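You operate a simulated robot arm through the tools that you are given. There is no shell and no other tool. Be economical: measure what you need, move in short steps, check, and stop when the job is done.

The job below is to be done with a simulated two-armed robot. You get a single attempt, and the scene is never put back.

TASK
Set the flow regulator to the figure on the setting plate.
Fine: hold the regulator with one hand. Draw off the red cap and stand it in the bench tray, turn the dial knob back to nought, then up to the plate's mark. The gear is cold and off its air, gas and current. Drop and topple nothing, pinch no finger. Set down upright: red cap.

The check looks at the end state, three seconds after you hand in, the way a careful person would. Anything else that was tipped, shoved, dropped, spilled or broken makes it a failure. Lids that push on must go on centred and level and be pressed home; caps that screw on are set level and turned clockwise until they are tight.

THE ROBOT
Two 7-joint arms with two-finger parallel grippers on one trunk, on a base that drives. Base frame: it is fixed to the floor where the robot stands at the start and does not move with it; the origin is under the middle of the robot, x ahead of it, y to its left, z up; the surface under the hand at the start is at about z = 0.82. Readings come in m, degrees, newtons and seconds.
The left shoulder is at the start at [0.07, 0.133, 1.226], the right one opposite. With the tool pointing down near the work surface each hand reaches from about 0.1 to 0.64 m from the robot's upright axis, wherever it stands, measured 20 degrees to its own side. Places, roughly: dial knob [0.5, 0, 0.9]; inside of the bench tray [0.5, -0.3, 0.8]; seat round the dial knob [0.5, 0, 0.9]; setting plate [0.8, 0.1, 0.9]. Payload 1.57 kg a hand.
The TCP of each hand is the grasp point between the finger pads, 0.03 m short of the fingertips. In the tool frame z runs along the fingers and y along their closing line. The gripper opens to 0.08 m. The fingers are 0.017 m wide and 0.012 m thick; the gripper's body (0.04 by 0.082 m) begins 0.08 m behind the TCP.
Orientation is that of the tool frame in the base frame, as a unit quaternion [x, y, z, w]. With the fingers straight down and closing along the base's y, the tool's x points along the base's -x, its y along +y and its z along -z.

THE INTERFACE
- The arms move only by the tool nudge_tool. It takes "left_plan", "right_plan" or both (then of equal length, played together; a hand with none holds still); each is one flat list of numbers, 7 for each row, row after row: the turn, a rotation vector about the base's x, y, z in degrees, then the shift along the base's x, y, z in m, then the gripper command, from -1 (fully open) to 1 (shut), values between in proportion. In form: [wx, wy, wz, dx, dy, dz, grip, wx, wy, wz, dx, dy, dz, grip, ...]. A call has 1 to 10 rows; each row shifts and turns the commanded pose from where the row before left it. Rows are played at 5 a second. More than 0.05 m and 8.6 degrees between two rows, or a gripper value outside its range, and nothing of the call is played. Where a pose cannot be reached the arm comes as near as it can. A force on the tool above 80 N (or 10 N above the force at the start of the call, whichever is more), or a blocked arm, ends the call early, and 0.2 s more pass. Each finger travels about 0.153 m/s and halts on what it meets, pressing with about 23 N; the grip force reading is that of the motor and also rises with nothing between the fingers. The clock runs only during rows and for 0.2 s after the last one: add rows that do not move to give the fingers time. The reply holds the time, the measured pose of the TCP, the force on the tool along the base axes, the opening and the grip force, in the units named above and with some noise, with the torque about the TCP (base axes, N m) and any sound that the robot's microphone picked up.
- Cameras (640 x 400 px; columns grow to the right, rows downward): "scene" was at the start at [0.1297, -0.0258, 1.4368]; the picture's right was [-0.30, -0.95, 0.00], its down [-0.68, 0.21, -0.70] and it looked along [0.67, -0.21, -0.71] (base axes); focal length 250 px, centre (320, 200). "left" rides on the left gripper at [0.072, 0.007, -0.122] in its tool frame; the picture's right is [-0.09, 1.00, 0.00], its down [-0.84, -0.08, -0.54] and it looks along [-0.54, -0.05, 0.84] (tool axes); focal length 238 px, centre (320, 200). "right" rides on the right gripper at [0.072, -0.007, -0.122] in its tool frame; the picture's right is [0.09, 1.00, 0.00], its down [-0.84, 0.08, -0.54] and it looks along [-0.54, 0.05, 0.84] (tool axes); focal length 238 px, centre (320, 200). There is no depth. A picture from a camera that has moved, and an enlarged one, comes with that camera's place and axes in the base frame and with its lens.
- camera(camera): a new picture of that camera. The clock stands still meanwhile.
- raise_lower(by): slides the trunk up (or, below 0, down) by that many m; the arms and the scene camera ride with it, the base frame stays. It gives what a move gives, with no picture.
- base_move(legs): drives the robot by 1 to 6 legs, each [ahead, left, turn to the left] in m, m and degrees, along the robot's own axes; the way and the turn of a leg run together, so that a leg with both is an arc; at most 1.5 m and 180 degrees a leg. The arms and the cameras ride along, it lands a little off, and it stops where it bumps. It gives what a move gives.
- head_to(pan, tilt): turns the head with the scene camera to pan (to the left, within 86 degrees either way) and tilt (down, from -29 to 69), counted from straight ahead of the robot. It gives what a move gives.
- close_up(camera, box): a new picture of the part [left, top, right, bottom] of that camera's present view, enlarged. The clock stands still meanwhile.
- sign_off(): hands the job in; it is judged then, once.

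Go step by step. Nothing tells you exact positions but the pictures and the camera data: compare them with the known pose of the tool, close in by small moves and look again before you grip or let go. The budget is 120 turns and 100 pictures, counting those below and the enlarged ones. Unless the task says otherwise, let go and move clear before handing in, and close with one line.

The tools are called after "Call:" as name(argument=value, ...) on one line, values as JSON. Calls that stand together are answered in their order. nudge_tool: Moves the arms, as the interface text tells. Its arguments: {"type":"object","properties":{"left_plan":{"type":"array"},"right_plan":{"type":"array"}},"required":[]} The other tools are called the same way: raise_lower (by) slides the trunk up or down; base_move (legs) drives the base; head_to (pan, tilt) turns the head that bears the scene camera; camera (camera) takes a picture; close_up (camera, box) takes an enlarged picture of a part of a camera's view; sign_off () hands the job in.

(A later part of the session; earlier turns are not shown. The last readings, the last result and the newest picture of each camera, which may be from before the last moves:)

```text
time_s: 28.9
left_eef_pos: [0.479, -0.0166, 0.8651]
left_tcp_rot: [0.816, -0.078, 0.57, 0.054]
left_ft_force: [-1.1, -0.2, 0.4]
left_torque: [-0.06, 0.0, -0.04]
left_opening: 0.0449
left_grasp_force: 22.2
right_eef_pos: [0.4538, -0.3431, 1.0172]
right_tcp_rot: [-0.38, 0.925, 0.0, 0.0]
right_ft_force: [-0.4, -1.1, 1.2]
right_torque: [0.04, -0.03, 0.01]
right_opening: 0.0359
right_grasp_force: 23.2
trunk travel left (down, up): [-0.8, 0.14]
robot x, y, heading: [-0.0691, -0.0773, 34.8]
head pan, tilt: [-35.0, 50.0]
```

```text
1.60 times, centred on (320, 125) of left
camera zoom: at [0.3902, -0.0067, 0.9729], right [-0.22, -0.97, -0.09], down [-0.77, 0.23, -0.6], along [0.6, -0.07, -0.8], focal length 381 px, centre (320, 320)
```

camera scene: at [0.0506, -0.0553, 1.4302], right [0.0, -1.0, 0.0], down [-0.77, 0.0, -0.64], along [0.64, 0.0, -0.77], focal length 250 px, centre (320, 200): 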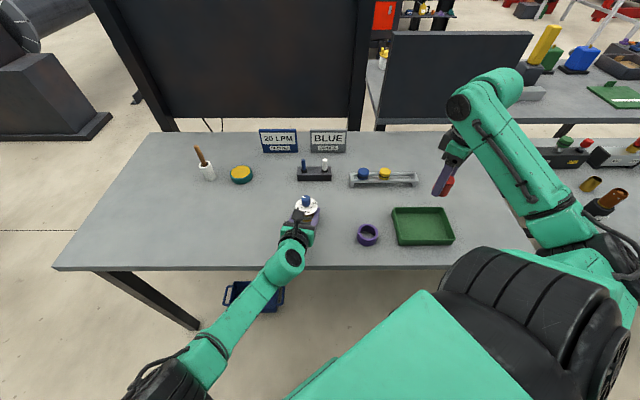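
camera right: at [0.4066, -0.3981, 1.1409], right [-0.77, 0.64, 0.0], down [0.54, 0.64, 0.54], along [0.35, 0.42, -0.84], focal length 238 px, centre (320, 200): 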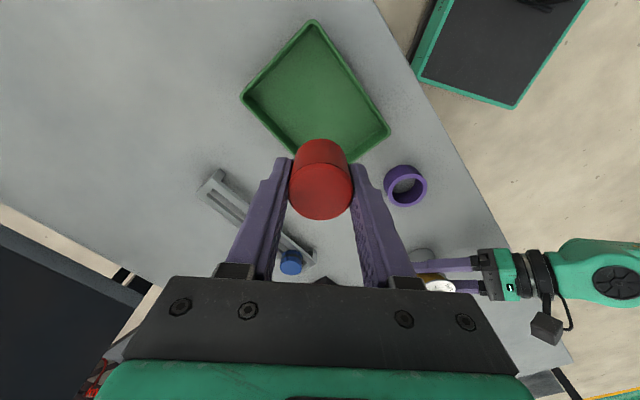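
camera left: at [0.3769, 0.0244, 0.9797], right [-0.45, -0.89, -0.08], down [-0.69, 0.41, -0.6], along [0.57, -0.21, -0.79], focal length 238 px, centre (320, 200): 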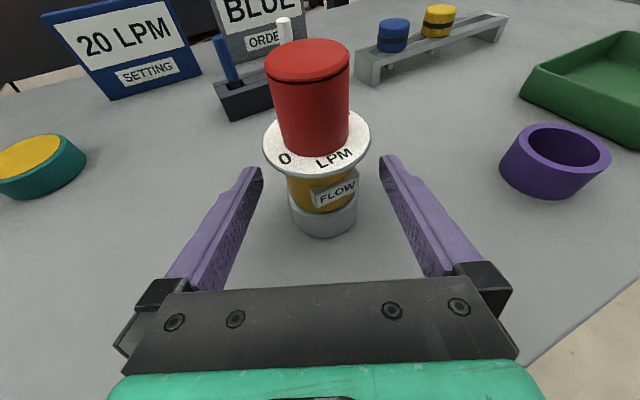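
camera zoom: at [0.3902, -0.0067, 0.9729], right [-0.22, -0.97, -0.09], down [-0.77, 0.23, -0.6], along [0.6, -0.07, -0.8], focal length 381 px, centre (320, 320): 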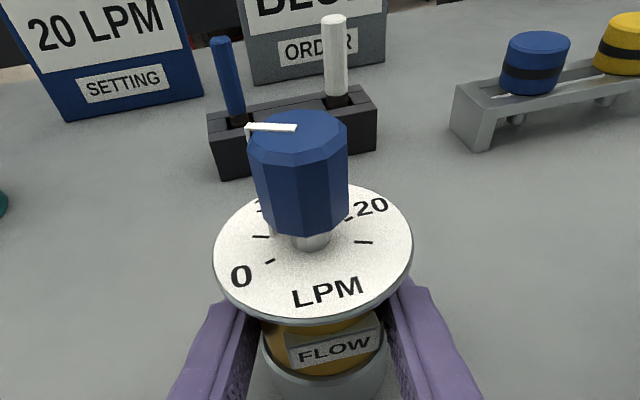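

The knob is a blue faceted one with a white pointer, now at roughly 10. The cap is over the tray centre; I'll lower it to just above the tray floor.

Call:
nudge_tool(right_plan=[0, 0, 0, 0, 0, -0.03, 1, 0, 0, 0, 0, 0, -0.03, 1, 0, 0, 0, 0, 0, -0.03, 1, 0, 0, 0, 0, 0, -0.03, 1, 0, 0, 0, 0, 0, -0.02, 1, 0, 0, 0, 0, 0, 0, 1])

Call:
close_up(camera="scene", box=[380, 160, 476, 250])

Call:
camera(camera="right")

```text
time_s: 30.2
left_eef_pos: [0.4796, -0.0168, 0.8623]
left_tcp_rot: [0.816, -0.079, 0.57, 0.055]
left_ft_force: [-0.8, 0.2, 1.8]
left_torque: [0.03, -0.03, -0.01]
left_opening: 0.0448
left_grasp_force: 22.9
right_eef_pos: [0.4529, -0.3419, 0.8763]
right_tcp_rot: [-0.38, 0.925, 0.0, 0.0]
right_ft_force: [0.2, -0.1, -0.9]
right_torque: [-0.03, 0.0, 0.02]
right_opening: 0.0362
right_grasp_force: 22.9
trunk travel left (down, up): [-0.8, 0.14]
robot x, y, heading: [-0.0693, -0.0812, 34.6]
head pan, tilt: [-35.0, 50.0]
```

```text
4.44 times, centred on (428, 205) of scene
camera zoom: at [0.0509, -0.0545, 1.4302], right [0.0, -1.0, 0.0], down [-0.77, 0.0, -0.64], along [0.64, 0.0, -0.77], focal length 1111 px, centre (-160, 178)
```

zoom: 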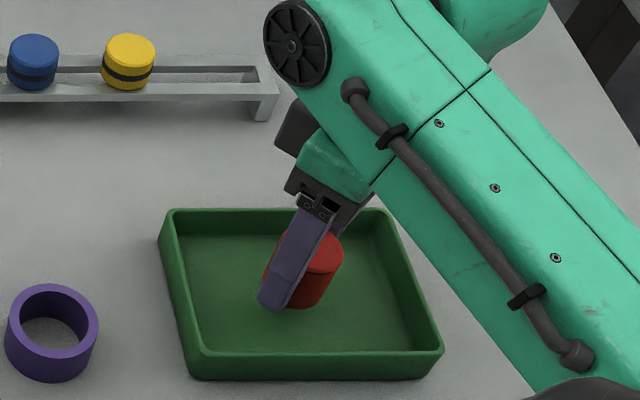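

```text
63 pictures are left
camera right: at [0.4066, -0.3969, 0.9999], right [-0.77, 0.64, 0.0], down [0.54, 0.64, 0.54], along [0.35, 0.42, -0.84], focal length 238 px, centre (320, 200)
```

right: 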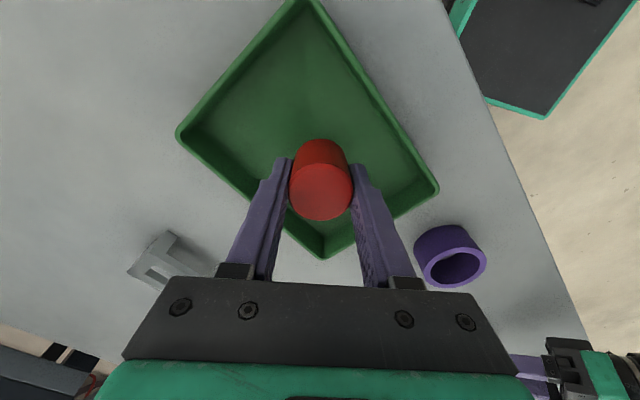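

Call:
nudge_tool(right_plan=[0, 0, 0, 0, 0, -0.002, 1, 0, 0, 0, 0, 0, -0.002, 1, 0, 0, 0, 0, 0, -0.002, 1, 0, 0, 0, 0, 0, -0.002, 1, 0, 0, 0, 0, 0, 0, 1])

```text
time_s: 31.4
left_eef_pos: [0.4798, -0.0178, 0.864]
left_tcp_rot: [0.816, -0.078, 0.571, 0.055]
left_ft_force: [0.3, 0.0, 1.4]
left_torque: [0.04, -0.01, 0.0]
left_opening: 0.0451
left_grasp_force: 22.8
right_eef_pos: [0.4548, -0.3442, 0.8693]
right_tcp_rot: [-0.38, 0.925, 0.0, 0.0]
right_ft_force: [1.1, -0.3, -0.2]
right_torque: [0.01, 0.01, -0.02]
right_opening: 0.0364
right_grasp_force: 22.7
trunk travel left (down, up): [-0.8, 0.14]
robot x, y, heading: [-0.0652, -0.0792, 34.8]
head pan, tilt: [-35.0, 50.0]
```

Call:
nudge_tool(right_plan=[0, 0, 0, 0, 0, -0.002, 1, 0, 0, 0, 0, 0, -0.002, 1, 0, 0, 0, 0, 0, 0, 1])

Call:
close_up(camera="scene", box=[412, 190, 476, 250])

```text
time_s: 32.2
left_eef_pos: [0.4779, -0.0172, 0.8634]
left_tcp_rot: [0.816, -0.079, 0.571, 0.055]
left_ft_force: [-1.0, -1.1, 1.6]
left_torque: [-0.02, -0.01, -0.01]
left_opening: 0.045
left_grasp_force: 23.3
right_eef_pos: [0.4535, -0.3419, 0.8663]
right_tcp_rot: [-0.381, 0.925, 0.0, 0.0]
right_ft_force: [-0.3, -0.2, 0.8]
right_torque: [-0.03, -0.01, 0.02]
right_opening: 0.0361
right_grasp_force: 23.0
trunk travel left (down, up): [-0.8, 0.14]
robot x, y, heading: [-0.0723, -0.0786, 35.0]
head pan, tilt: [-35.0, 50.0]
```

```text
6.67 times, centred on (444, 220) of scene
camera zoom: at [0.0509, -0.0545, 1.4302], right [0.0, -1.0, 0.0], down [-0.77, 0.0, -0.64], along [0.64, 0.0, -0.77], focal length 1667 px, centre (-507, 67)
```

zoom: 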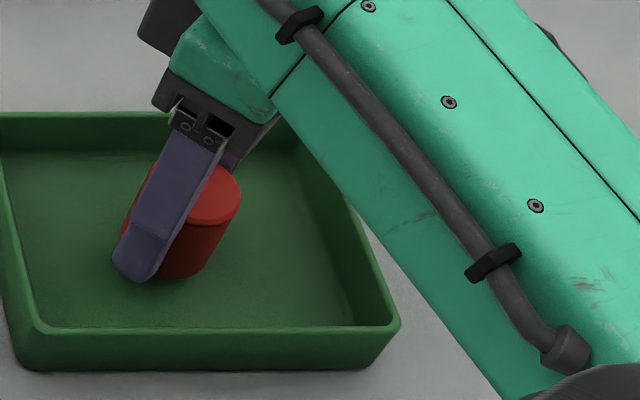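

No contact yet; I'll continue in 1 mm steps.

Call:
nudge_tool(right_plan=[0, 0, 0, 0, 0, -0.001, 1, 0, 0, 0, 0, 0, -0.001, 1, 0, 0, 0, 0, 0, -0.001, 1, 0, 0, 0, 0, 0, 0, 1])

Call:
nudge_tool(right_plan=[0, 0, 0, 0, 0, -0.001, 1, 0, 0, 0, 0, 0, -0.001, 1, 0, 0, 0, 0, 0, 0, 1])

```text
time_s: 33.2
left_eef_pos: [0.4795, -0.0176, 0.8629]
left_tcp_rot: [0.816, -0.079, 0.57, 0.055]
left_ft_force: [-0.4, 0.6, 1.1]
left_torque: [0.0, -0.03, -0.02]
left_opening: 0.0449
left_grasp_force: 22.4
right_eef_pos: [0.4553, -0.3422, 0.8622]
right_tcp_rot: [-0.38, 0.925, -0.001, -0.001]
right_ft_force: [-0.7, 0.2, -1.0]
right_torque: [-0.04, 0.01, 0.01]
right_opening: 0.036
right_grasp_force: 23.2
trunk travel left (down, up): [-0.8, 0.14]
robot x, y, heading: [-0.071, -0.0824, 34.6]
head pan, tilt: [-35.0, 50.0]
```

```text
time_s: 34.0
left_eef_pos: [0.4798, -0.018, 0.863]
left_tcp_rot: [0.816, -0.078, 0.57, 0.055]
left_ft_force: [0.4, 0.3, 2.2]
left_torque: [-0.01, -0.01, 0.01]
left_opening: 0.045
left_grasp_force: 23.4
right_eef_pos: [0.4546, -0.3425, 0.8585]
right_tcp_rot: [-0.38, 0.925, 0.0, 0.0]
right_ft_force: [-0.4, -0.7, -0.5]
right_torque: [-0.01, 0.0, -0.01]
right_opening: 0.0364
right_grasp_force: 22.8
trunk travel left (down, up): [-0.8, 0.14]
robot x, y, heading: [-0.071, -0.0825, 34.8]
head pan, tilt: [-35.0, 50.0]
```

Call:
nudge_tool(right_plan=[0, 0, 0, 0, 0, -0.001, 1, 0, 0, 0, 0, 0, -0.001, 1, 0, 0, 0, 0, 0, 0, 1])

Call:
close_up(camera="scene", box=[412, 190, 476, 250])

```text
time_s: 34.9
left_eef_pos: [0.479, -0.0171, 0.8642]
left_tcp_rot: [0.816, -0.078, 0.57, 0.055]
left_ft_force: [0.5, 0.9, 0.9]
left_torque: [0.0, -0.01, 0.03]
left_opening: 0.0447
left_grasp_force: 23.0
right_eef_pos: [0.4536, -0.3414, 0.8588]
right_tcp_rot: [-0.38, 0.925, 0.0, 0.0]
right_ft_force: [0.8, -0.5, 0.4]
right_torque: [0.0, 0.02, 0.0]
right_opening: 0.0361
right_grasp_force: 22.7
trunk travel left (down, up): [-0.8, 0.14]
robot x, y, heading: [-0.0702, -0.0791, 35.0]
head pan, tilt: [-35.0, 50.0]
```

```text
6.67 times, centred on (444, 220) of scene
camera zoom: at [0.0509, -0.0545, 1.4302], right [0.0, -1.0, 0.0], down [-0.77, 0.0, -0.64], along [0.64, 0.0, -0.77], focal length 1667 px, centre (-507, 67)
```

zoom: 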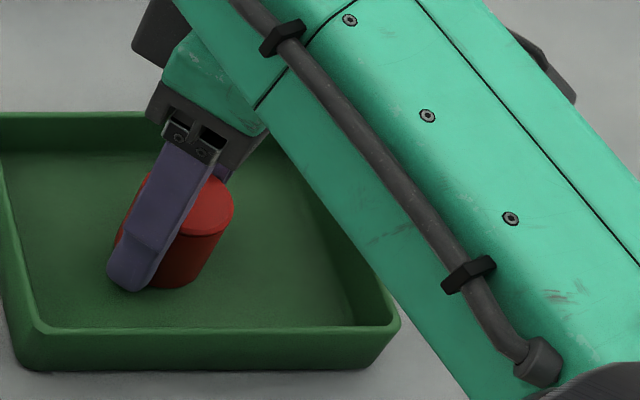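

Call:
nudge_tool(right_plan=[0, 0, 0, 0, 0, -0.001, 1, 0, 0, 0, 0, 0, -0.001, 1, 0, 0, 0, 0, 0, 0, 1])

Call:
close_up(camera="right", box=[240, 120, 400, 260])

```text
time_s: 35.6
left_eef_pos: [0.4795, -0.0177, 0.8634]
left_tcp_rot: [0.816, -0.079, 0.57, 0.055]
left_ft_force: [-0.2, -0.2, 1.2]
left_torque: [0.01, -0.02, 0.03]
left_opening: 0.0448
left_grasp_force: 23.4
right_eef_pos: [0.4546, -0.3424, 0.8556]
right_tcp_rot: [-0.38, 0.925, 0.0, 0.0]
right_ft_force: [-0.3, -0.4, -0.6]
right_torque: [-0.02, -0.02, 0.02]
right_opening: 0.0359
right_grasp_force: 23.2
trunk travel left (down, up): [-0.8, 0.14]
robot x, y, heading: [-0.0758, -0.0783, 34.6]
head pan, tilt: [-35.0, 50.0]
```

```text
2.86 times, centred on (320, 190) of right
camera zoom: at [0.4069, -0.3978, 0.9795], right [-0.77, 0.64, 0.0], down [0.54, 0.64, 0.54], along [0.35, 0.42, -0.84], focal length 681 px, centre (320, 229)
```

zoom: 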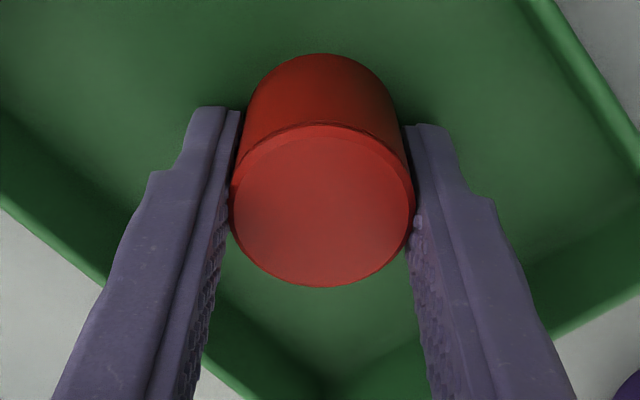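

Call:
nudge_tool(right_plan=[0, 0, 0, 0, 0, -0.001, 1, 0, 0, 0, 0, 0, 0, 1])

Call:
nudge_tool(right_plan=[0, 0, 0, 0, 0, -0.001, 1, 0, 0, 0, 0, 0, 0, 1])

Call:
nudge_tool(right_plan=[0, 0, 0, 0, 0, -0.001, 1, 0, 0, 0, 0, 0, 0, 1])

```text
time_s: 36.2
left_eef_pos: [0.479, -0.0172, 0.8628]
left_tcp_rot: [0.816, -0.079, 0.57, 0.055]
left_ft_force: [-1.0, 1.1, -0.7]
left_torque: [-0.01, -0.04, -0.05]
left_opening: 0.0447
left_grasp_force: 23.3
right_eef_pos: [0.4538, -0.3427, 0.8563]
right_tcp_rot: [-0.38, 0.925, 0.0, 0.001]
right_ft_force: [-0.5, -1.9, 7.3]
right_torque: [-0.01, 0.1, 0.04]
right_opening: 0.0362
right_grasp_force: 22.5
trunk travel left (down, up): [-0.8, 0.14]
robot x, y, heading: [-0.0675, -0.08, 34.6]
head pan, tilt: [-35.0, 50.0]
```

```text
time_s: 36.9
left_eef_pos: [0.4772, -0.0158, 0.8644]
left_tcp_rot: [0.816, -0.078, 0.571, 0.055]
left_ft_force: [0.3, 0.0, -0.2]
left_torque: [0.03, 0.01, -0.05]
left_opening: 0.0449
left_grasp_force: 23.5
right_eef_pos: [0.4542, -0.3424, 0.857]
right_tcp_rot: [-0.38, 0.925, -0.002, 0.001]
right_ft_force: [0.5, -2.6, 15.3]
right_torque: [-0.03, 0.21, 0.06]
right_opening: 0.0361
right_grasp_force: 23.0
trunk travel left (down, up): [-0.8, 0.14]
robot x, y, heading: [-0.0676, -0.0816, 34.5]
head pan, tilt: [-35.0, 50.0]
```

```text
time_s: 37.5
left_eef_pos: [0.4772, -0.0165, 0.8634]
left_tcp_rot: [0.816, -0.078, 0.571, 0.055]
left_ft_force: [-0.3, 0.1, -0.9]
left_torque: [0.01, 0.02, -0.01]
left_opening: 0.0451
left_grasp_force: 22.9
right_eef_pos: [0.4543, -0.343, 0.8553]
right_tcp_rot: [-0.38, 0.925, -0.002, 0.003]
right_ft_force: [5.8, -4.1, 22.5]
right_torque: [0.0, 0.07, 0.03]
right_opening: 0.0364
right_grasp_force: 23.5
trunk travel left (down, up): [-0.8, 0.14]
robot x, y, heading: [-0.0747, -0.0829, 34.7]
head pan, tilt: [-35.0, 50.0]
```

The cap is on the tray floor. I'll relieve the press by 2 mm, open, and rise.

Call:
nudge_tool(right_plan=[0, 0, 0, 0, 0, 0.002, 1, 0, 0, 0, 0, 0, 0.0005, 0.05, 0, 0, 0, 0, 0, 0, -0.1, 0, 0, 0, 0, 0, 0, -0.4, 0, 0, 0, 0, 0, 0, -0.4, 0, 0, 0, 0, 0, 0.02, -0.4, 0, 0, 0, 0, 0, 0.03, -0.4, 0, 0, 0, 0, 0, 0.03, -0.4])

Call:
camera(camera="right")

```text
time_s: 39.2
left_eef_pos: [0.4779, -0.0179, 0.8645]
left_tcp_rot: [0.816, -0.079, 0.571, 0.055]
left_ft_force: [-0.2, 0.3, 0.3]
left_torque: [0.05, -0.04, -0.02]
left_opening: 0.045
left_grasp_force: 23.0
right_eef_pos: [0.4518, -0.3408, 0.9356]
right_tcp_rot: [-0.38, 0.925, 0.0, 0.0]
right_ft_force: [0.3, 0.0, 0.8]
right_torque: [0.02, 0.0, 0.02]
right_opening: 0.0559
right_grasp_force: 0.1
trunk travel left (down, up): [-0.8, 0.14]
robot x, y, heading: [-0.0702, -0.079, 34.8]
head pan, tilt: [-35.0, 50.0]
```

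```text
59 pictures are left
camera right: at [0.406, -0.3967, 1.0578], right [-0.77, 0.64, 0.0], down [0.54, 0.64, 0.54], along [0.35, 0.42, -0.84], focal length 238 px, centre (320, 200)
```

right: 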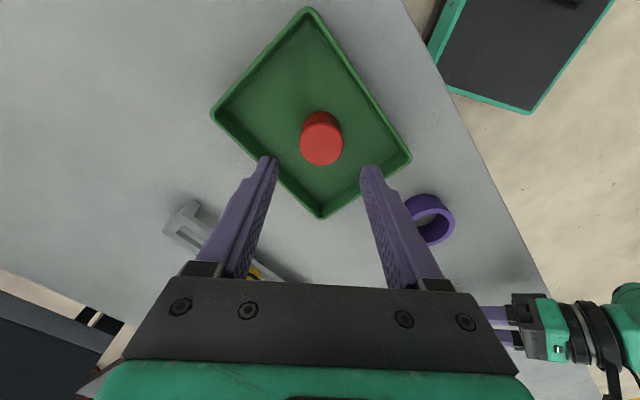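

The cap stands upright in the tray. I'll raise the right hand and look closely at the dial.

Call:
nudge_tool(right_plan=[0, 0, 0, 0, 0, 0.045, -0.4, 0, 0, 0, 0, 0, 0.045, -0.4, 0, 0, 0, 0, 0, 0.03, -0.4])

Call:
close_up(camera="scene", box=[280, 186, 328, 224])

Call:
close_up(camera="left", box=[240, 60, 400, 190])

```text
time_s: 40.0
left_eef_pos: [0.4792, -0.0176, 0.8634]
left_tcp_rot: [0.816, -0.078, 0.57, 0.054]
left_ft_force: [-0.6, 0.2, 0.3]
left_torque: [0.01, -0.01, 0.02]
left_opening: 0.0448
left_grasp_force: 23.3
right_eef_pos: [0.4542, -0.3438, 1.0566]
right_tcp_rot: [-0.38, 0.925, -0.001, 0.0]
right_ft_force: [-0.7, 0.1, 0.4]
right_torque: [-0.01, 0.01, 0.03]
right_opening: 0.056
right_grasp_force: 0.0
trunk travel left (down, up): [-0.8, 0.14]
robot x, y, heading: [-0.0692, -0.0819, 34.9]
head pan, tilt: [-35.0, 50.0]
```

```text
10.53 times, centred on (304, 205) of scene
camera zoom: at [0.0507, -0.0542, 1.4301], right [0.0, -1.0, 0.0], down [-0.77, 0.0, -0.64], along [0.64, 0.0, -0.77], focal length 2631 px, centre (488, 147)
```

zoom: 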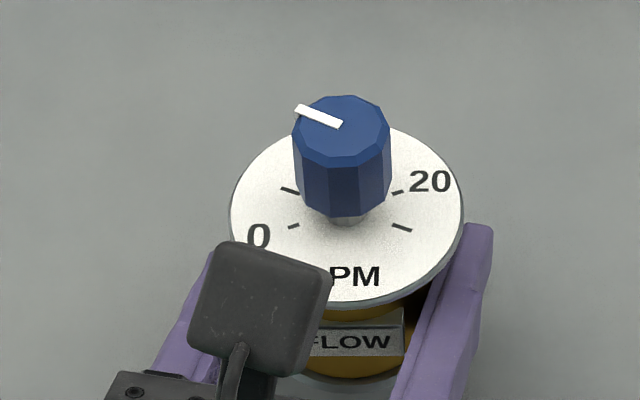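

```text
3.08 times, centred on (320, 125) of left
camera zoom: at [0.3902, -0.0063, 0.9729], right [-0.22, -0.97, -0.09], down [-0.77, 0.23, -0.6], along [0.6, -0.07, -0.8], focal length 733 px, centre (320, 431)
```

zoom: 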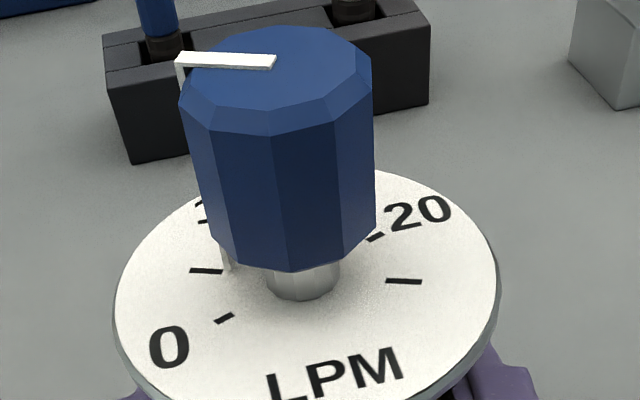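

Ticks are about 44° apart: 0 at 110° left of straight ahead, 5 at 65° left, 20 at 65° right. The pointer is at 5 now. I'll grip the knob with the finger line across the pointer, so the right hand goes above the knob at its present yaw.

Call:
nudge_tool(right_plan=[0, 0, 0, 0.0035, 0.0465, 0, -0.2, 0, 0, 0, 0.0035, 0.0465, 0, -0.2, 0, 0, 0, 0.0035, 0.0465, 0, -0.2, 0, 0, 0, 0.0035, 0.0465, 0, -0.2, 0, 0, 0, 0.0035, 0.0465, 0, -0.2, 0, 0, 0, 0.0035, 0.0465, 0, -0.2, 0, 0, 0, 0.0035, 0.0465, 0, -0.2, 0, 0, 0, 0, 0, -0.04, -0.2, 0, 0, 0, 0, 0, -0.03, -0.2, 0, 0, 0, 0, 0, 0, -0.2])

Call:
camera(camera="right")

```text
time_s: 42.2
left_eef_pos: [0.4801, -0.0184, 0.8635]
left_tcp_rot: [0.816, -0.078, 0.571, 0.055]
left_ft_force: [0.1, -0.1, 0.3]
left_torque: [0.02, -0.08, -0.02]
left_opening: 0.0448
left_grasp_force: 23.5
right_eef_pos: [0.4803, -0.0155, 0.9872]
right_tcp_rot: [-0.38, 0.925, 0.0, 0.001]
right_ft_force: [-0.1, 0.0, 1.0]
right_torque: [-0.02, 0.02, 0.0]
right_opening: 0.048
right_grasp_force: 0.2
trunk travel left (down, up): [-0.8, 0.14]
robot x, y, heading: [-0.069, -0.0788, 34.7]
head pan, tilt: [-35.0, 50.0]
```

```text
56 pictures are left
camera right: at [0.4338, -0.0709, 1.1095], right [-0.77, 0.64, 0.0], down [0.54, 0.64, 0.54], along [0.35, 0.41, -0.84], focal length 238 px, centre (320, 200)
```

right: 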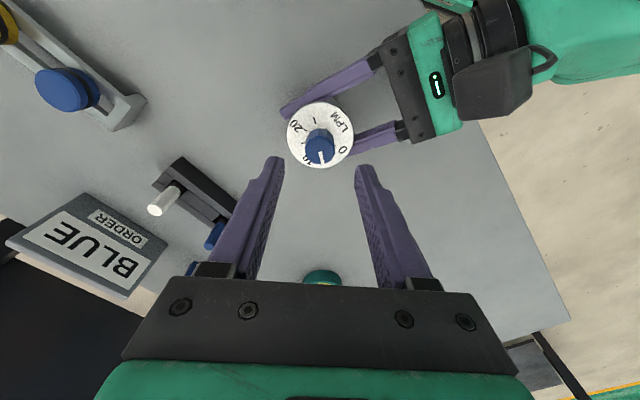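

Call:
close_up(camera="right", box=[280, 95, 360, 175])

```text
5.00 times, centred on (320, 135) of right
camera zoom: at [0.4338, -0.0709, 1.1095], right [-0.77, 0.64, 0.0], down [0.54, 0.64, 0.54], along [0.35, 0.41, -0.84], focal length 1192 px, centre (320, 525)
```

zoom: 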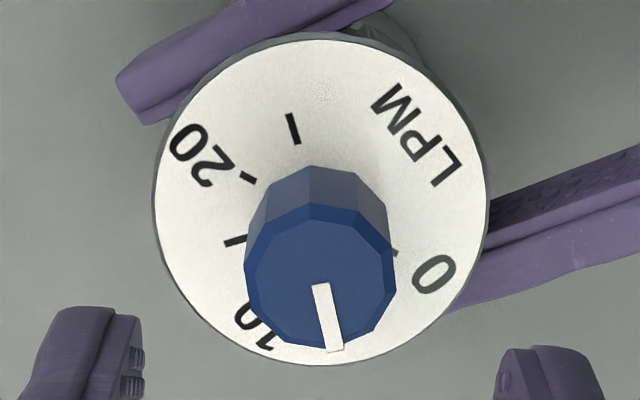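

The knob axis is at about [0.480, -0.018]. Descending so the tips stay about 7 mm above the scale, then closing.

Call:
nudge_tool(right_plan=[0, 0, 0, -0.0005, -0.002, -0.02, -0.2, 0, 0, 0, 0, 0, -0.02, -0.2, 0, 0, 0, 0, 0, -0.019, -0.2, 0, 0, 0, 0, 0, 0, -0.2, 0, 0, 0, 0, 0, 0, 0.1, 0, 0, 0, 0, 0, 0, 0.3])

Call:
close_up(camera="right", box=[240, 90, 400, 230])

```text
time_s: 43.6
left_eef_pos: [0.4789, -0.0185, 0.8643]
left_tcp_rot: [0.816, -0.079, 0.57, 0.055]
left_ft_force: [0.1, -0.1, 1.9]
left_torque: [0.09, -0.01, -0.02]
left_opening: 0.045
left_grasp_force: 23.7
right_eef_pos: [0.4793, -0.0183, 0.9275]
right_tcp_rot: [-0.38, 0.925, 0.001, 0.0]
right_ft_force: [-0.7, 0.1, -0.5]
right_torque: [-0.01, 0.03, 0.01]
right_opening: 0.0281
right_grasp_force: 0.0
trunk travel left (down, up): [-0.8, 0.14]
robot x, y, heading: [-0.0688, -0.0837, 34.8]
head pan, tilt: [-35.0, 50.0]
```

```text
2.86 times, centred on (320, 160) of right
camera zoom: at [0.4329, -0.074, 1.0511], right [-0.77, 0.64, 0.0], down [0.54, 0.64, 0.54], along [0.35, 0.41, -0.84], focal length 681 px, centre (320, 314)
```

zoom: 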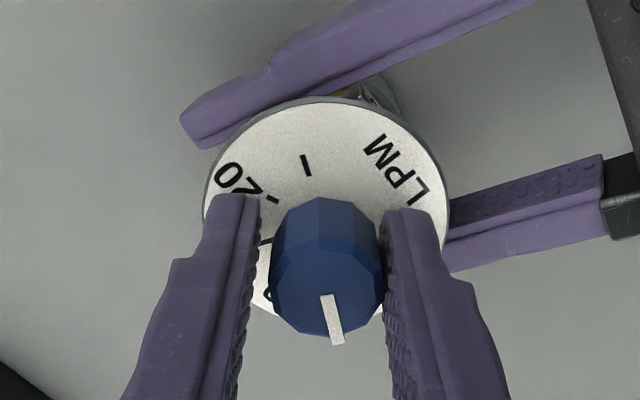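

Call:
nudge_tool(right_plan=[0, 0, 0, -0.0008, 0.0006, 0, 0.3, 0, 0, 0, 0, 0, 0, 0.4, 0, 0, 0, 0, 0, 0, 0.6, 0, 0, 0, 0, 0, 0, 1, 0, 0, 0, 0, 0, 0, 1])

```text
time_s: 44.9
left_eef_pos: [0.4793, -0.0173, 0.8638]
left_tcp_rot: [0.816, -0.079, 0.57, 0.055]
left_ft_force: [1.9, 0.0, 1.2]
left_torque: [0.02, -0.06, 0.02]
left_opening: 0.0447
left_grasp_force: 22.5
right_eef_pos: [0.4771, -0.0177, 0.9277]
right_tcp_rot: [-0.381, 0.925, -0.001, 0.0]
right_ft_force: [-0.8, -0.2, 1.2]
right_torque: [0.04, 0.02, 0.0]
right_opening: 0.0228
right_grasp_force: 23.0
trunk travel left (down, up): [-0.8, 0.14]
robot x, y, heading: [-0.0669, -0.0794, 34.5]
head pan, tilt: [-35.0, 50.0]
```

Gripped (0.023 m). Turning it anticlockwise towards 0 while watching the torque.

Call:
nudge_tool(right_plan=[0, 0, 7, 0, 0, 0, 1, 0, 0, 7, 0, 0, 0, 1, 0, 0, 7, 0, 0, 0, 1, 0, 0, 7, 0, 0, 0, 1, 0, 0, 7, 0, 0, 0, 1, 0, 0, 0, 0, 0, 0, 1])

Call:
close_up(camera="right", box=[240, 90, 400, 230])

Call:
close_up(camera="left", box=[240, 60, 400, 190])

```text
time_s: 46.2
left_eef_pos: [0.4789, -0.0177, 0.8639]
left_tcp_rot: [0.815, -0.079, 0.571, 0.055]
left_ft_force: [-13.8, 1.6, 4.9]
left_torque: [-0.1, -0.58, 0.01]
left_opening: 0.0447
left_grasp_force: 22.5
right_eef_pos: [0.4783, -0.0181, 0.9274]
right_tcp_rot: [-0.641, 0.767, 0.0, 0.0]
right_ft_force: [17.9, -0.7, 4.2]
right_torque: [0.13, -0.42, -0.04]
right_opening: 0.0232
right_grasp_force: 23.0
trunk travel left (down, up): [-0.8, 0.14]
robot x, y, heading: [-0.0662, -0.0838, 34.6]
head pan, tilt: [-35.0, 50.0]
```

```text
2.86 times, centred on (320, 160) of right
camera zoom: at [0.4712, -0.0899, 1.0506], right [-1.0, 0.09, 0.0], down [0.07, 0.84, 0.54], along [0.05, 0.54, -0.84], focal length 681 px, centre (320, 314)
```

zoom: 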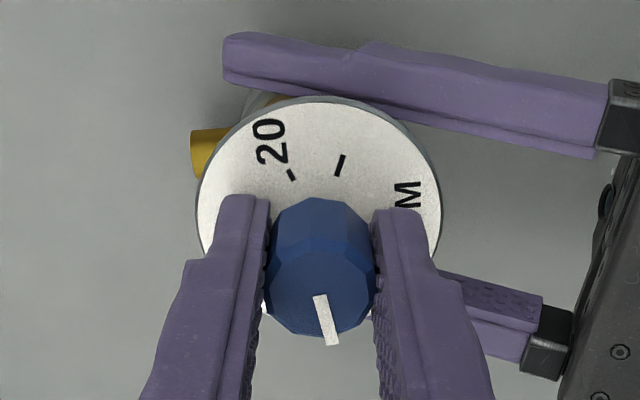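

```text
3.08 times, centred on (320, 125) of left
camera zoom: at [0.39, -0.0064, 0.973], right [-0.22, -0.97, -0.09], down [-0.77, 0.23, -0.6], along [0.6, -0.07, -0.8], focal length 733 px, centre (320, 431)
```

zoom: 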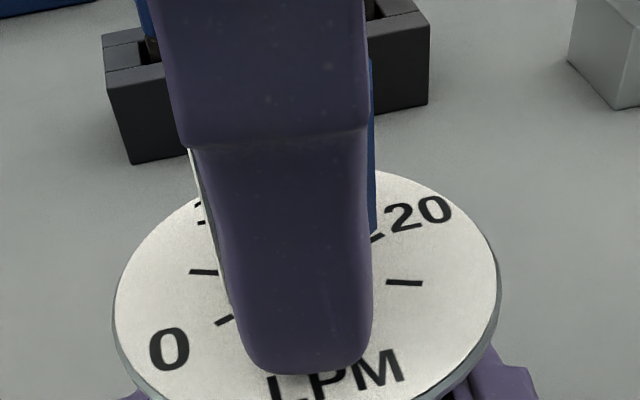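

About 35° turned; the tool is slightly off the knob axis (side force), so I'll ease it 1.5 mm in +x and turn the rest toward 0.

Call:
nudge_tool(right_plan=[0, 0, 0, 0.0015, 0, 0, 1, 0, 0, 3.5, 0, 0, 0, 1, 0, 0, 3.5, 0, 0, 0, 1, 0, 0, 0, 0, 0, 0, 1])

Call:
close_up(camera="left", box=[240, 60, 400, 190])

Call:
close_up(camera="scene", box=[280, 186, 328, 224])

```text
time_s: 47.2
left_eef_pos: [0.4784, -0.0173, 0.8628]
left_tcp_rot: [0.816, -0.079, 0.57, 0.054]
left_ft_force: [4.4, 0.4, -2.4]
left_torque: [-0.07, 0.28, 0.04]
left_opening: 0.0449
left_grasp_force: 22.9
right_eef_pos: [0.4784, -0.0186, 0.9272]
right_tcp_rot: [-0.686, 0.727, 0.001, 0.0]
right_ft_force: [0.3, -1.6, 17.2]
right_torque: [-0.09, -0.15, -0.02]
right_opening: 0.0229
right_grasp_force: 23.3
trunk travel left (down, up): [-0.8, 0.14]
robot x, y, heading: [-0.0659, -0.0789, 34.7]
head pan, tilt: [-35.0, 50.0]
```

```text
3.08 times, centred on (320, 125) of left
camera zoom: at [0.3898, -0.0065, 0.973], right [-0.22, -0.97, -0.09], down [-0.77, 0.23, -0.6], along [0.6, -0.07, -0.8], focal length 733 px, centre (320, 431)
```

zoom: 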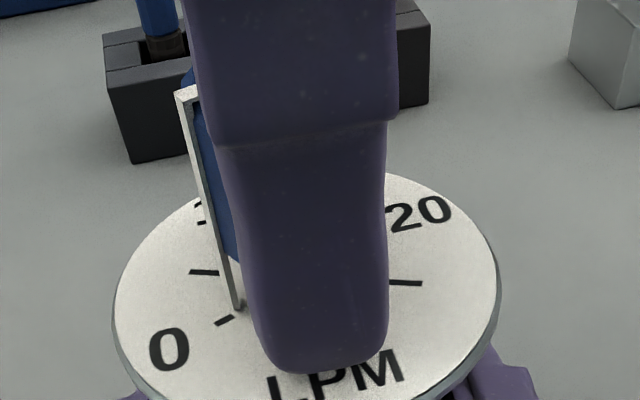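

```text
10.53 times, centred on (304, 205) of scene
camera zoom: at [0.0499, -0.0551, 1.4303], right [0.0, -1.0, 0.0], down [-0.77, 0.0, -0.64], along [0.64, 0.0, -0.77], focal length 2631 px, centre (488, 147)
```

zoom: 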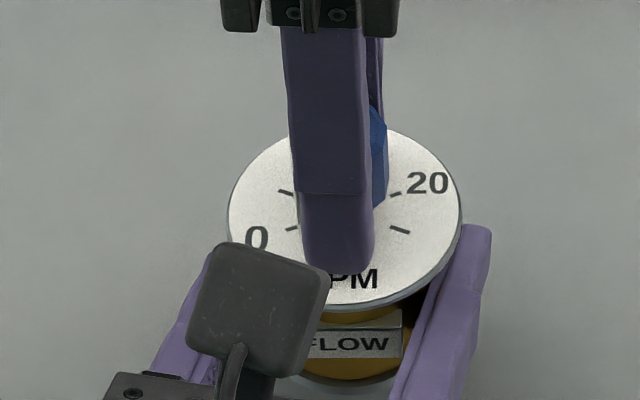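

Turned about 42°. To read the pointer against the 0 tick without parallax confusion, I'll let go, rise and look from above.

Call:
nudge_tool(right_plan=[0, 0, 0, 0, 0, 0.001, 1, 0, 0, 0, 0, 0, 0, 0.2, 0, 0, 0, 0, 0, 0, -0.2, 0, 0, 0, 0, 0, 0, -0.2, 0, 0, 0, 0, 0, 0.03, -0.2, 0, 0, 0, 0, 0, 0.03, -0.2, 0, 0, 0, 0, 0, 0.03, -0.2, 0, 0, 0, 0, 0, 0, -0.2])

Call:
close_up(camera="right", box=[280, 85, 360, 155])

Call:
close_up(camera="left", box=[240, 60, 400, 190])

Call:
close_up(camera="scene", box=[280, 186, 328, 224])

```text
time_s: 49.0
left_eef_pos: [0.4798, -0.0176, 0.8629]
left_tcp_rot: [0.816, -0.078, 0.57, 0.054]
left_ft_force: [-1.2, -0.3, 1.1]
left_torque: [0.02, 0.12, -0.02]
left_opening: 0.0446
left_grasp_force: 22.5
right_eef_pos: [0.4787, -0.0181, 1.0211]
right_tcp_rot: [-0.686, 0.727, 0.001, 0.0]
right_ft_force: [0.0, 0.5, -0.8]
right_torque: [-0.02, -0.02, -0.01]
right_opening: 0.0481
right_grasp_force: 0.0
trunk travel left (down, up): [-0.8, 0.14]
robot x, y, heading: [-0.0744, -0.0802, 34.9]
head pan, tilt: [-35.0, 50.0]
```

```text
5.71 times, centred on (320, 120) of right
camera zoom: at [0.4809, -0.09, 1.1433], right [-1.0, -0.03, 0.0], down [-0.03, 0.84, 0.54], along [-0.02, 0.54, -0.84], focal length 1362 px, centre (320, 657)
```

zoom: 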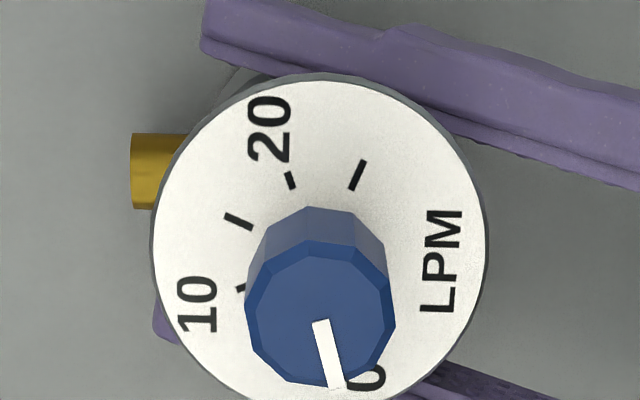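

```text
3.08 times, centred on (320, 125) of left
camera zoom: at [0.3903, -0.0063, 0.973], right [-0.22, -0.97, -0.09], down [-0.77, 0.23, -0.6], along [0.6, -0.07, -0.8], focal length 733 px, centre (320, 431)
```

zoom: 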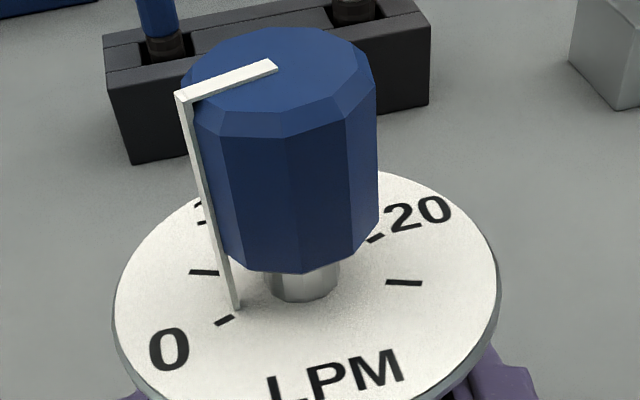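

```text
10.53 times, centred on (304, 205) of scene
camera zoom: at [0.0508, -0.0543, 1.4302], right [0.0, -1.0, 0.0], down [-0.77, 0.0, -0.64], along [0.64, 0.0, -0.77], focal length 2631 px, centre (488, 147)
```

zoom: 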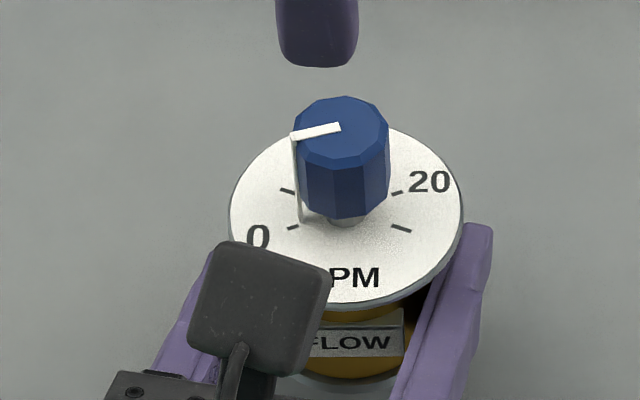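

The ticks are 45° apart: 0 at azimuth +112.5° and 20 at -67.5°. The pointer reads about +106°, so 6–7° more is needed to reach nought. Regripping.

Call:
nudge_tool(right_plan=[0, 0, 0, 0, 0, -0.03, -0.2, 0, 0, 0, 0, 0.0003, -0.03, -0.2, 0, 0, 0, 0, 0, -0.03, -0.2, 0, 0, 0, 0, 0, -0.003, -0.2, 0, 0, 0, 0, 0, 0, 0.3, 0, 0, 0, 0, 0, 0, 0.5, 0, 0, 0, 0, 0, 0, 1, 0, 0, 0, 0, 0, 0, 1])

Call:
nudge_tool(right_plan=[0, 0, 3.5, 0, 0, 0, 1, 0, 0, 3.5, 0, 0, 0, 1, 0, 0, 0, 0, 0, 0, 1])

Call:
close_up(camera="left", box=[240, 60, 400, 190])

```text
time_s: 50.9
left_eef_pos: [0.4794, -0.0171, 0.8628]
left_tcp_rot: [0.816, -0.079, 0.57, 0.055]
left_ft_force: [5.7, -1.5, 0.0]
left_torque: [0.08, 0.37, 0.01]
left_opening: 0.0451
left_grasp_force: 23.6
right_eef_pos: [0.4794, -0.017, 0.9246]
right_tcp_rot: [-0.686, 0.727, 0.001, 0.001]
right_ft_force: [-3.5, 0.2, 5.4]
right_torque: [0.09, -0.07, -0.03]
right_opening: 0.0233
right_grasp_force: 22.7
trunk travel left (down, up): [-0.8, 0.14]
robot x, y, heading: [-0.0686, -0.0852, 34.8]
head pan, tilt: [-35.0, 50.0]
```

```text
time_s: 51.6
left_eef_pos: [0.4786, -0.0169, 0.8638]
left_tcp_rot: [0.816, -0.077, 0.57, 0.054]
left_ft_force: [9.1, -1.9, 0.4]
left_torque: [0.14, 0.48, 0.17]
left_opening: 0.0449
left_grasp_force: 23.7
right_eef_pos: [0.4786, -0.0186, 0.9251]
right_tcp_rot: [0.729, -0.684, -0.001, 0.0]
right_ft_force: [-8.1, 2.2, 7.3]
right_torque: [0.11, 0.03, -0.23]
right_opening: 0.0234
right_grasp_force: 23.0
trunk travel left (down, up): [-0.8, 0.14]
robot x, y, heading: [-0.0692, -0.0826, 34.7]
head pan, tilt: [-35.0, 50.0]
```

```text
3.08 times, centred on (320, 125) of left
camera zoom: at [0.3903, -0.0063, 0.973], right [-0.22, -0.97, -0.09], down [-0.77, 0.23, -0.6], along [0.6, -0.07, -0.8], focal length 733 px, centre (320, 431)
```

zoom: 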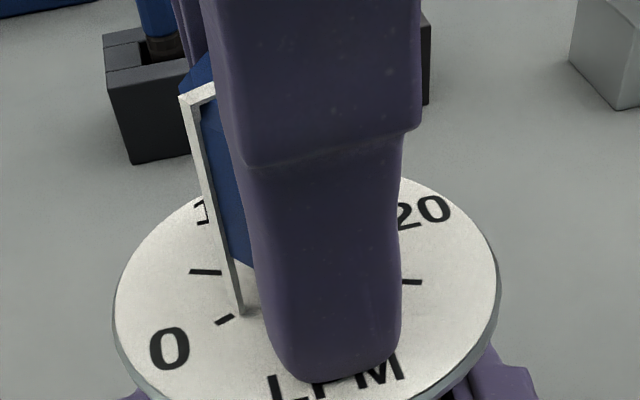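

Torque is now building (−0.23 N·m), which suggests the nought stop. A 3° further press will confirm.

Call:
nudge_tool(right_plan=[0, 0, 3, 0, 0, 0, 1, 0, 0, 0, 0, 0, 0, 1])

Call:
close_up(camera="left", box=[240, 60, 400, 190])

```text
time_s: 52.2
left_eef_pos: [0.4795, -0.0163, 0.8637]
left_tcp_rot: [0.816, -0.08, 0.57, 0.056]
left_ft_force: [5.5, -1.9, -0.1]
left_torque: [0.1, 0.03, 0.25]
left_opening: 0.0448
left_grasp_force: 23.3
right_eef_pos: [0.4792, -0.0174, 0.9245]
right_tcp_rot: [0.748, -0.664, -0.001, 0.0]
right_ft_force: [-5.2, 4.1, 4.3]
right_torque: [0.16, 0.22, -0.24]
right_opening: 0.0234
right_grasp_force: 22.7
trunk travel left (down, up): [-0.8, 0.14]
robot x, y, heading: [-0.07, -0.0789, 34.6]
head pan, tilt: [-35.0, 50.0]
```

```text
3.08 times, centred on (320, 125) of left
camera zoom: at [0.3901, -0.0063, 0.973], right [-0.22, -0.97, -0.09], down [-0.77, 0.23, -0.6], along [0.6, -0.07, -0.8], focal length 733 px, centre (320, 431)
```

zoom: 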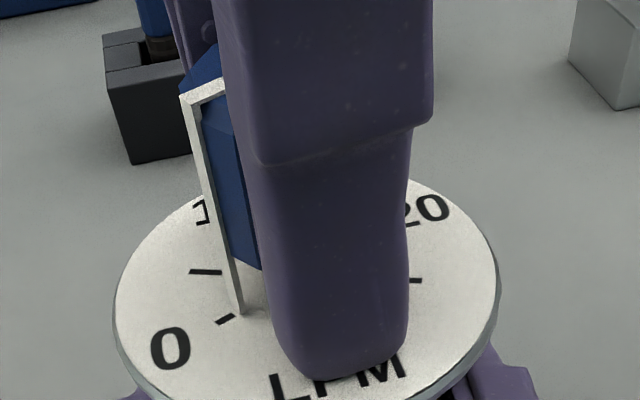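

The stop at nought is confirmed: the hand slipped on the knob and the pointer stayed. Now I'll release, rise, and pre-turn the hand +55° for a long clockwise stroke; 20 lies 180° clockwise of 0.

Call:
nudge_tool(right_plan=[0, 0, -2.5, 0, 0, 0, 1, 0, 0, 0, 0, 0, 0, 0.2, 0, 0, 0, 0, 0, 0, -0.2, 0, 0, 0, 0, 0, 0, -0.2, 0, 0, 0, 0, 0, 0.03, -0.2, 0, 0, 0, 0, 0, 0.03, -0.2, 0, 0, 0, 0, 0, 0.03, -0.2])

Call:
nudge_tool(right_plan=[0, 0, 8, 0, 0, 0, -0.2, 0, 0, 8, 0, 0, 0, -0.2, 0, 0, 8, 0, 0, 0, -0.2, 0, 0, 8, 0, 0, 0, -0.2, 0, 0, 8, 0, 0, 0, -0.2, 0, 0, 8, 0, 0, 0, -0.2, 0, 0, 8, 0, 0, 0, -0.2, 0, 0, 0, 0, 0, 0, -0.2])

Call:
camera(camera="right")

Call:
close_up(camera="scene", box=[280, 186, 328, 224])

```text
time_s: 53.9
left_eef_pos: [0.4783, -0.0174, 0.8632]
left_tcp_rot: [0.816, -0.079, 0.57, 0.056]
left_ft_force: [-1.0, -0.3, 0.5]
left_torque: [0.03, 0.03, 0.02]
left_opening: 0.045
left_grasp_force: 23.2
right_eef_pos: [0.4773, -0.0173, 1.0166]
right_tcp_rot: [0.732, -0.681, -0.001, 0.0]
right_ft_force: [0.2, 0.1, 0.0]
right_torque: [-0.01, 0.01, -0.03]
right_opening: 0.048
right_grasp_force: 0.1
trunk travel left (down, up): [-0.8, 0.14]
robot x, y, heading: [-0.0665, -0.0823, 34.9]
head pan, tilt: [-35.0, 50.0]
```

```text
time_s: 55.6
left_eef_pos: [0.4788, -0.0173, 0.8641]
left_tcp_rot: [0.816, -0.078, 0.57, 0.054]
left_ft_force: [-0.3, 0.2, 1.5]
left_torque: [0.11, -0.06, 0.03]
left_opening: 0.0448
left_grasp_force: 23.1
right_eef_pos: [0.4781, -0.0184, 1.0148]
right_tcp_rot: [0.967, -0.256, 0.0, 0.0]
right_ft_force: [0.1, -0.3, -0.2]
right_torque: [-0.01, 0.0, 0.01]
right_opening: 0.048
right_grasp_force: 0.0
trunk travel left (down, up): [-0.8, 0.14]
robot x, y, heading: [-0.0656, -0.0809, 34.9]
head pan, tilt: [-35.0, 50.0]
```

```text
44 pictures are left
camera right: at [0.5442, -0.0476, 1.1383], right [-0.41, -0.91, 0.0], down [-0.77, 0.35, 0.54], along [-0.49, 0.22, -0.84], focal length 238 px, centre (320, 200)
```

right: 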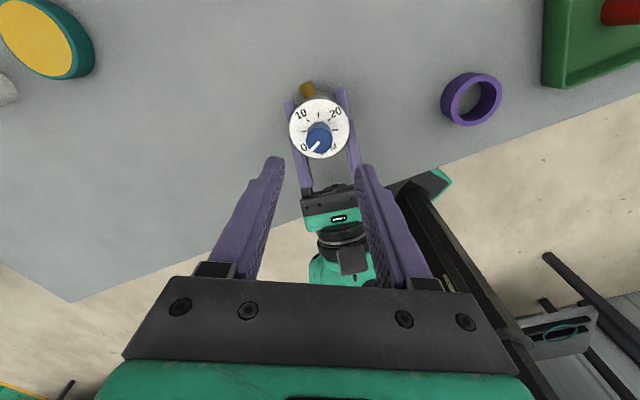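

```text
10.53 times, centred on (304, 205) of scene
camera zoom: at [0.0507, -0.0544, 1.4302], right [0.0, -1.0, 0.0], down [-0.77, 0.0, -0.64], along [0.64, 0.0, -0.77], focal length 2631 px, centre (488, 147)
```

zoom: 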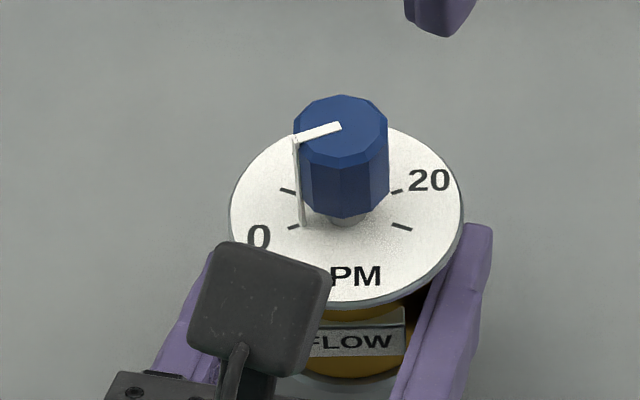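

The pointer sits on the 0 tick and the hand reached its new yaw. Descending and gripping for the clockwise stroke.

Call:
nudge_tool(right_plan=[0, 0, 0, 0.0005, 0.0005, -0.03, -0.2, 0, 0, 0, 0, 0, -0.03, -0.2, 0, 0, 0, 0, 0, -0.028, -0.2, 0, 0, 0, 0, 0, 0, -0.2, 0, 0, 0, 0, 0, 0, 0.2, 0, 0, 0, 0, 0, 0, 0.3])

Call:
close_up(camera="right", box=[240, 90, 400, 230])

```text
time_s: 57.0
left_eef_pos: [0.4788, -0.0175, 0.8629]
left_tcp_rot: [0.816, -0.078, 0.57, 0.054]
left_ft_force: [0.8, 0.4, 2.4]
left_torque: [0.06, -0.04, 0.01]
left_opening: 0.0447
left_grasp_force: 23.4
right_eef_pos: [0.4777, -0.0175, 0.9281]
right_tcp_rot: [0.966, -0.257, 0.0, 0.0]
right_ft_force: [-0.1, 0.4, 0.2]
right_torque: [-0.01, -0.01, -0.05]
right_opening: 0.0281
right_grasp_force: 0.1
trunk travel left (down, up): [-0.8, 0.14]
robot x, y, heading: [-0.0692, -0.0776, 34.7]
head pan, tilt: [-35.0, 50.0]
```

```text
2.86 times, centred on (320, 160) of right
camera zoom: at [0.5431, -0.0458, 1.0513], right [-0.41, -0.91, 0.0], down [-0.76, 0.35, 0.54], along [-0.49, 0.23, -0.84], focal length 681 px, centre (320, 314)
```

zoom: 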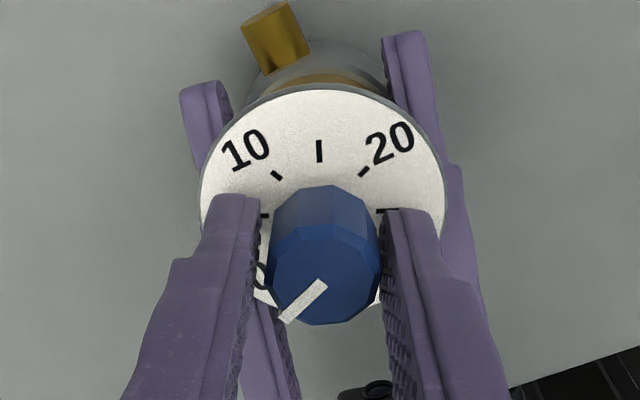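

Call:
nudge_tool(right_plan=[0, 0, 0, 0, 0, 0, 0.5, 0, 0, 0, 0, 0, 0, 1, 0, 0, 0, 0, 0, 0, 1, 0, 0, -6, 0, 0, 0, 1, 0, 0, -6, 0, 0, 0, 1, 0, 0, -6, 0, 0, 0, 1, 0, 0, -6, 0, 0, 0, 1, 0, 0, -6, 0, 0, 0, 1, 0, 0, 0, 0, 0, 0, 1])

Call:
close_up(camera="right", box=[240, 90, 400, 230])

```text
time_s: 59.0
left_eef_pos: [0.4789, -0.0172, 0.8639]
left_tcp_rot: [0.815, -0.078, 0.571, 0.055]
left_ft_force: [14.3, -5.1, -5.3]
left_torque: [0.35, 0.23, 0.03]
left_opening: 0.0448
left_grasp_force: 22.8
right_eef_pos: [0.479, -0.0159, 0.9278]
right_tcp_rot: [0.866, -0.5, 0.0, -0.001]
right_ft_force: [-12.3, 9.6, 13.8]
right_torque: [0.16, 0.29, 0.01]
right_opening: 0.0235
right_grasp_force: 22.4
trunk travel left (down, up): [-0.8, 0.14]
robot x, y, heading: [-0.069, -0.0769, 35.0]
head pan, tilt: [-35.0, 50.0]
```

```text
2.86 times, centred on (320, 160) of right
camera zoom: at [0.5201, -0.0753, 1.0506], right [-0.81, -0.58, 0.0], down [-0.49, 0.68, 0.54], along [-0.31, 0.44, -0.84], focal length 681 px, centre (320, 314)
```

zoom: 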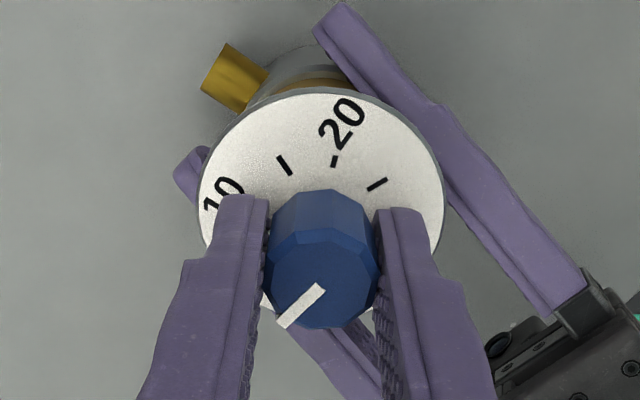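

The knob follows the hand. I'll recentre by about 1 mm and continue clockwise.

Call:
nudge_tool(right_plan=[0, 0, 0, -0.001, 0.0008, 0.0005, 1, 0, 0, -6, 0, 0, 0, 1, 0, 0, -6, 0, 0, 0, 1, 0, 0, -6, 0, 0, 0, 1, 0, 0, -6, 0, 0, 0, 1, 0, 0, -6, 0, 0, 0, 1, 0, 0, -6, 0, 0, 0, 1, 0, 0, 0, 0, 0, 0, 1])

```text
time_s: 60.9
left_eef_pos: [0.4792, -0.0162, 0.8648]
left_tcp_rot: [0.816, -0.079, 0.57, 0.055]
left_ft_force: [-15.8, -4.9, 7.1]
left_torque: [0.21, -0.56, -0.03]
left_opening: 0.0448
left_grasp_force: 23.1
right_eef_pos: [0.4788, -0.0168, 0.9275]
right_tcp_rot: [-0.67, 0.743, -0.001, 0.001]
right_ft_force: [15.1, 4.9, -0.1]
right_torque: [-0.01, -0.25, 0.01]
right_opening: 0.0236
right_grasp_force: 22.9
trunk travel left (down, up): [-0.8, 0.14]
robot x, y, heading: [-0.0731, -0.0838, 34.7]
head pan, tilt: [-35.0, 50.0]
```

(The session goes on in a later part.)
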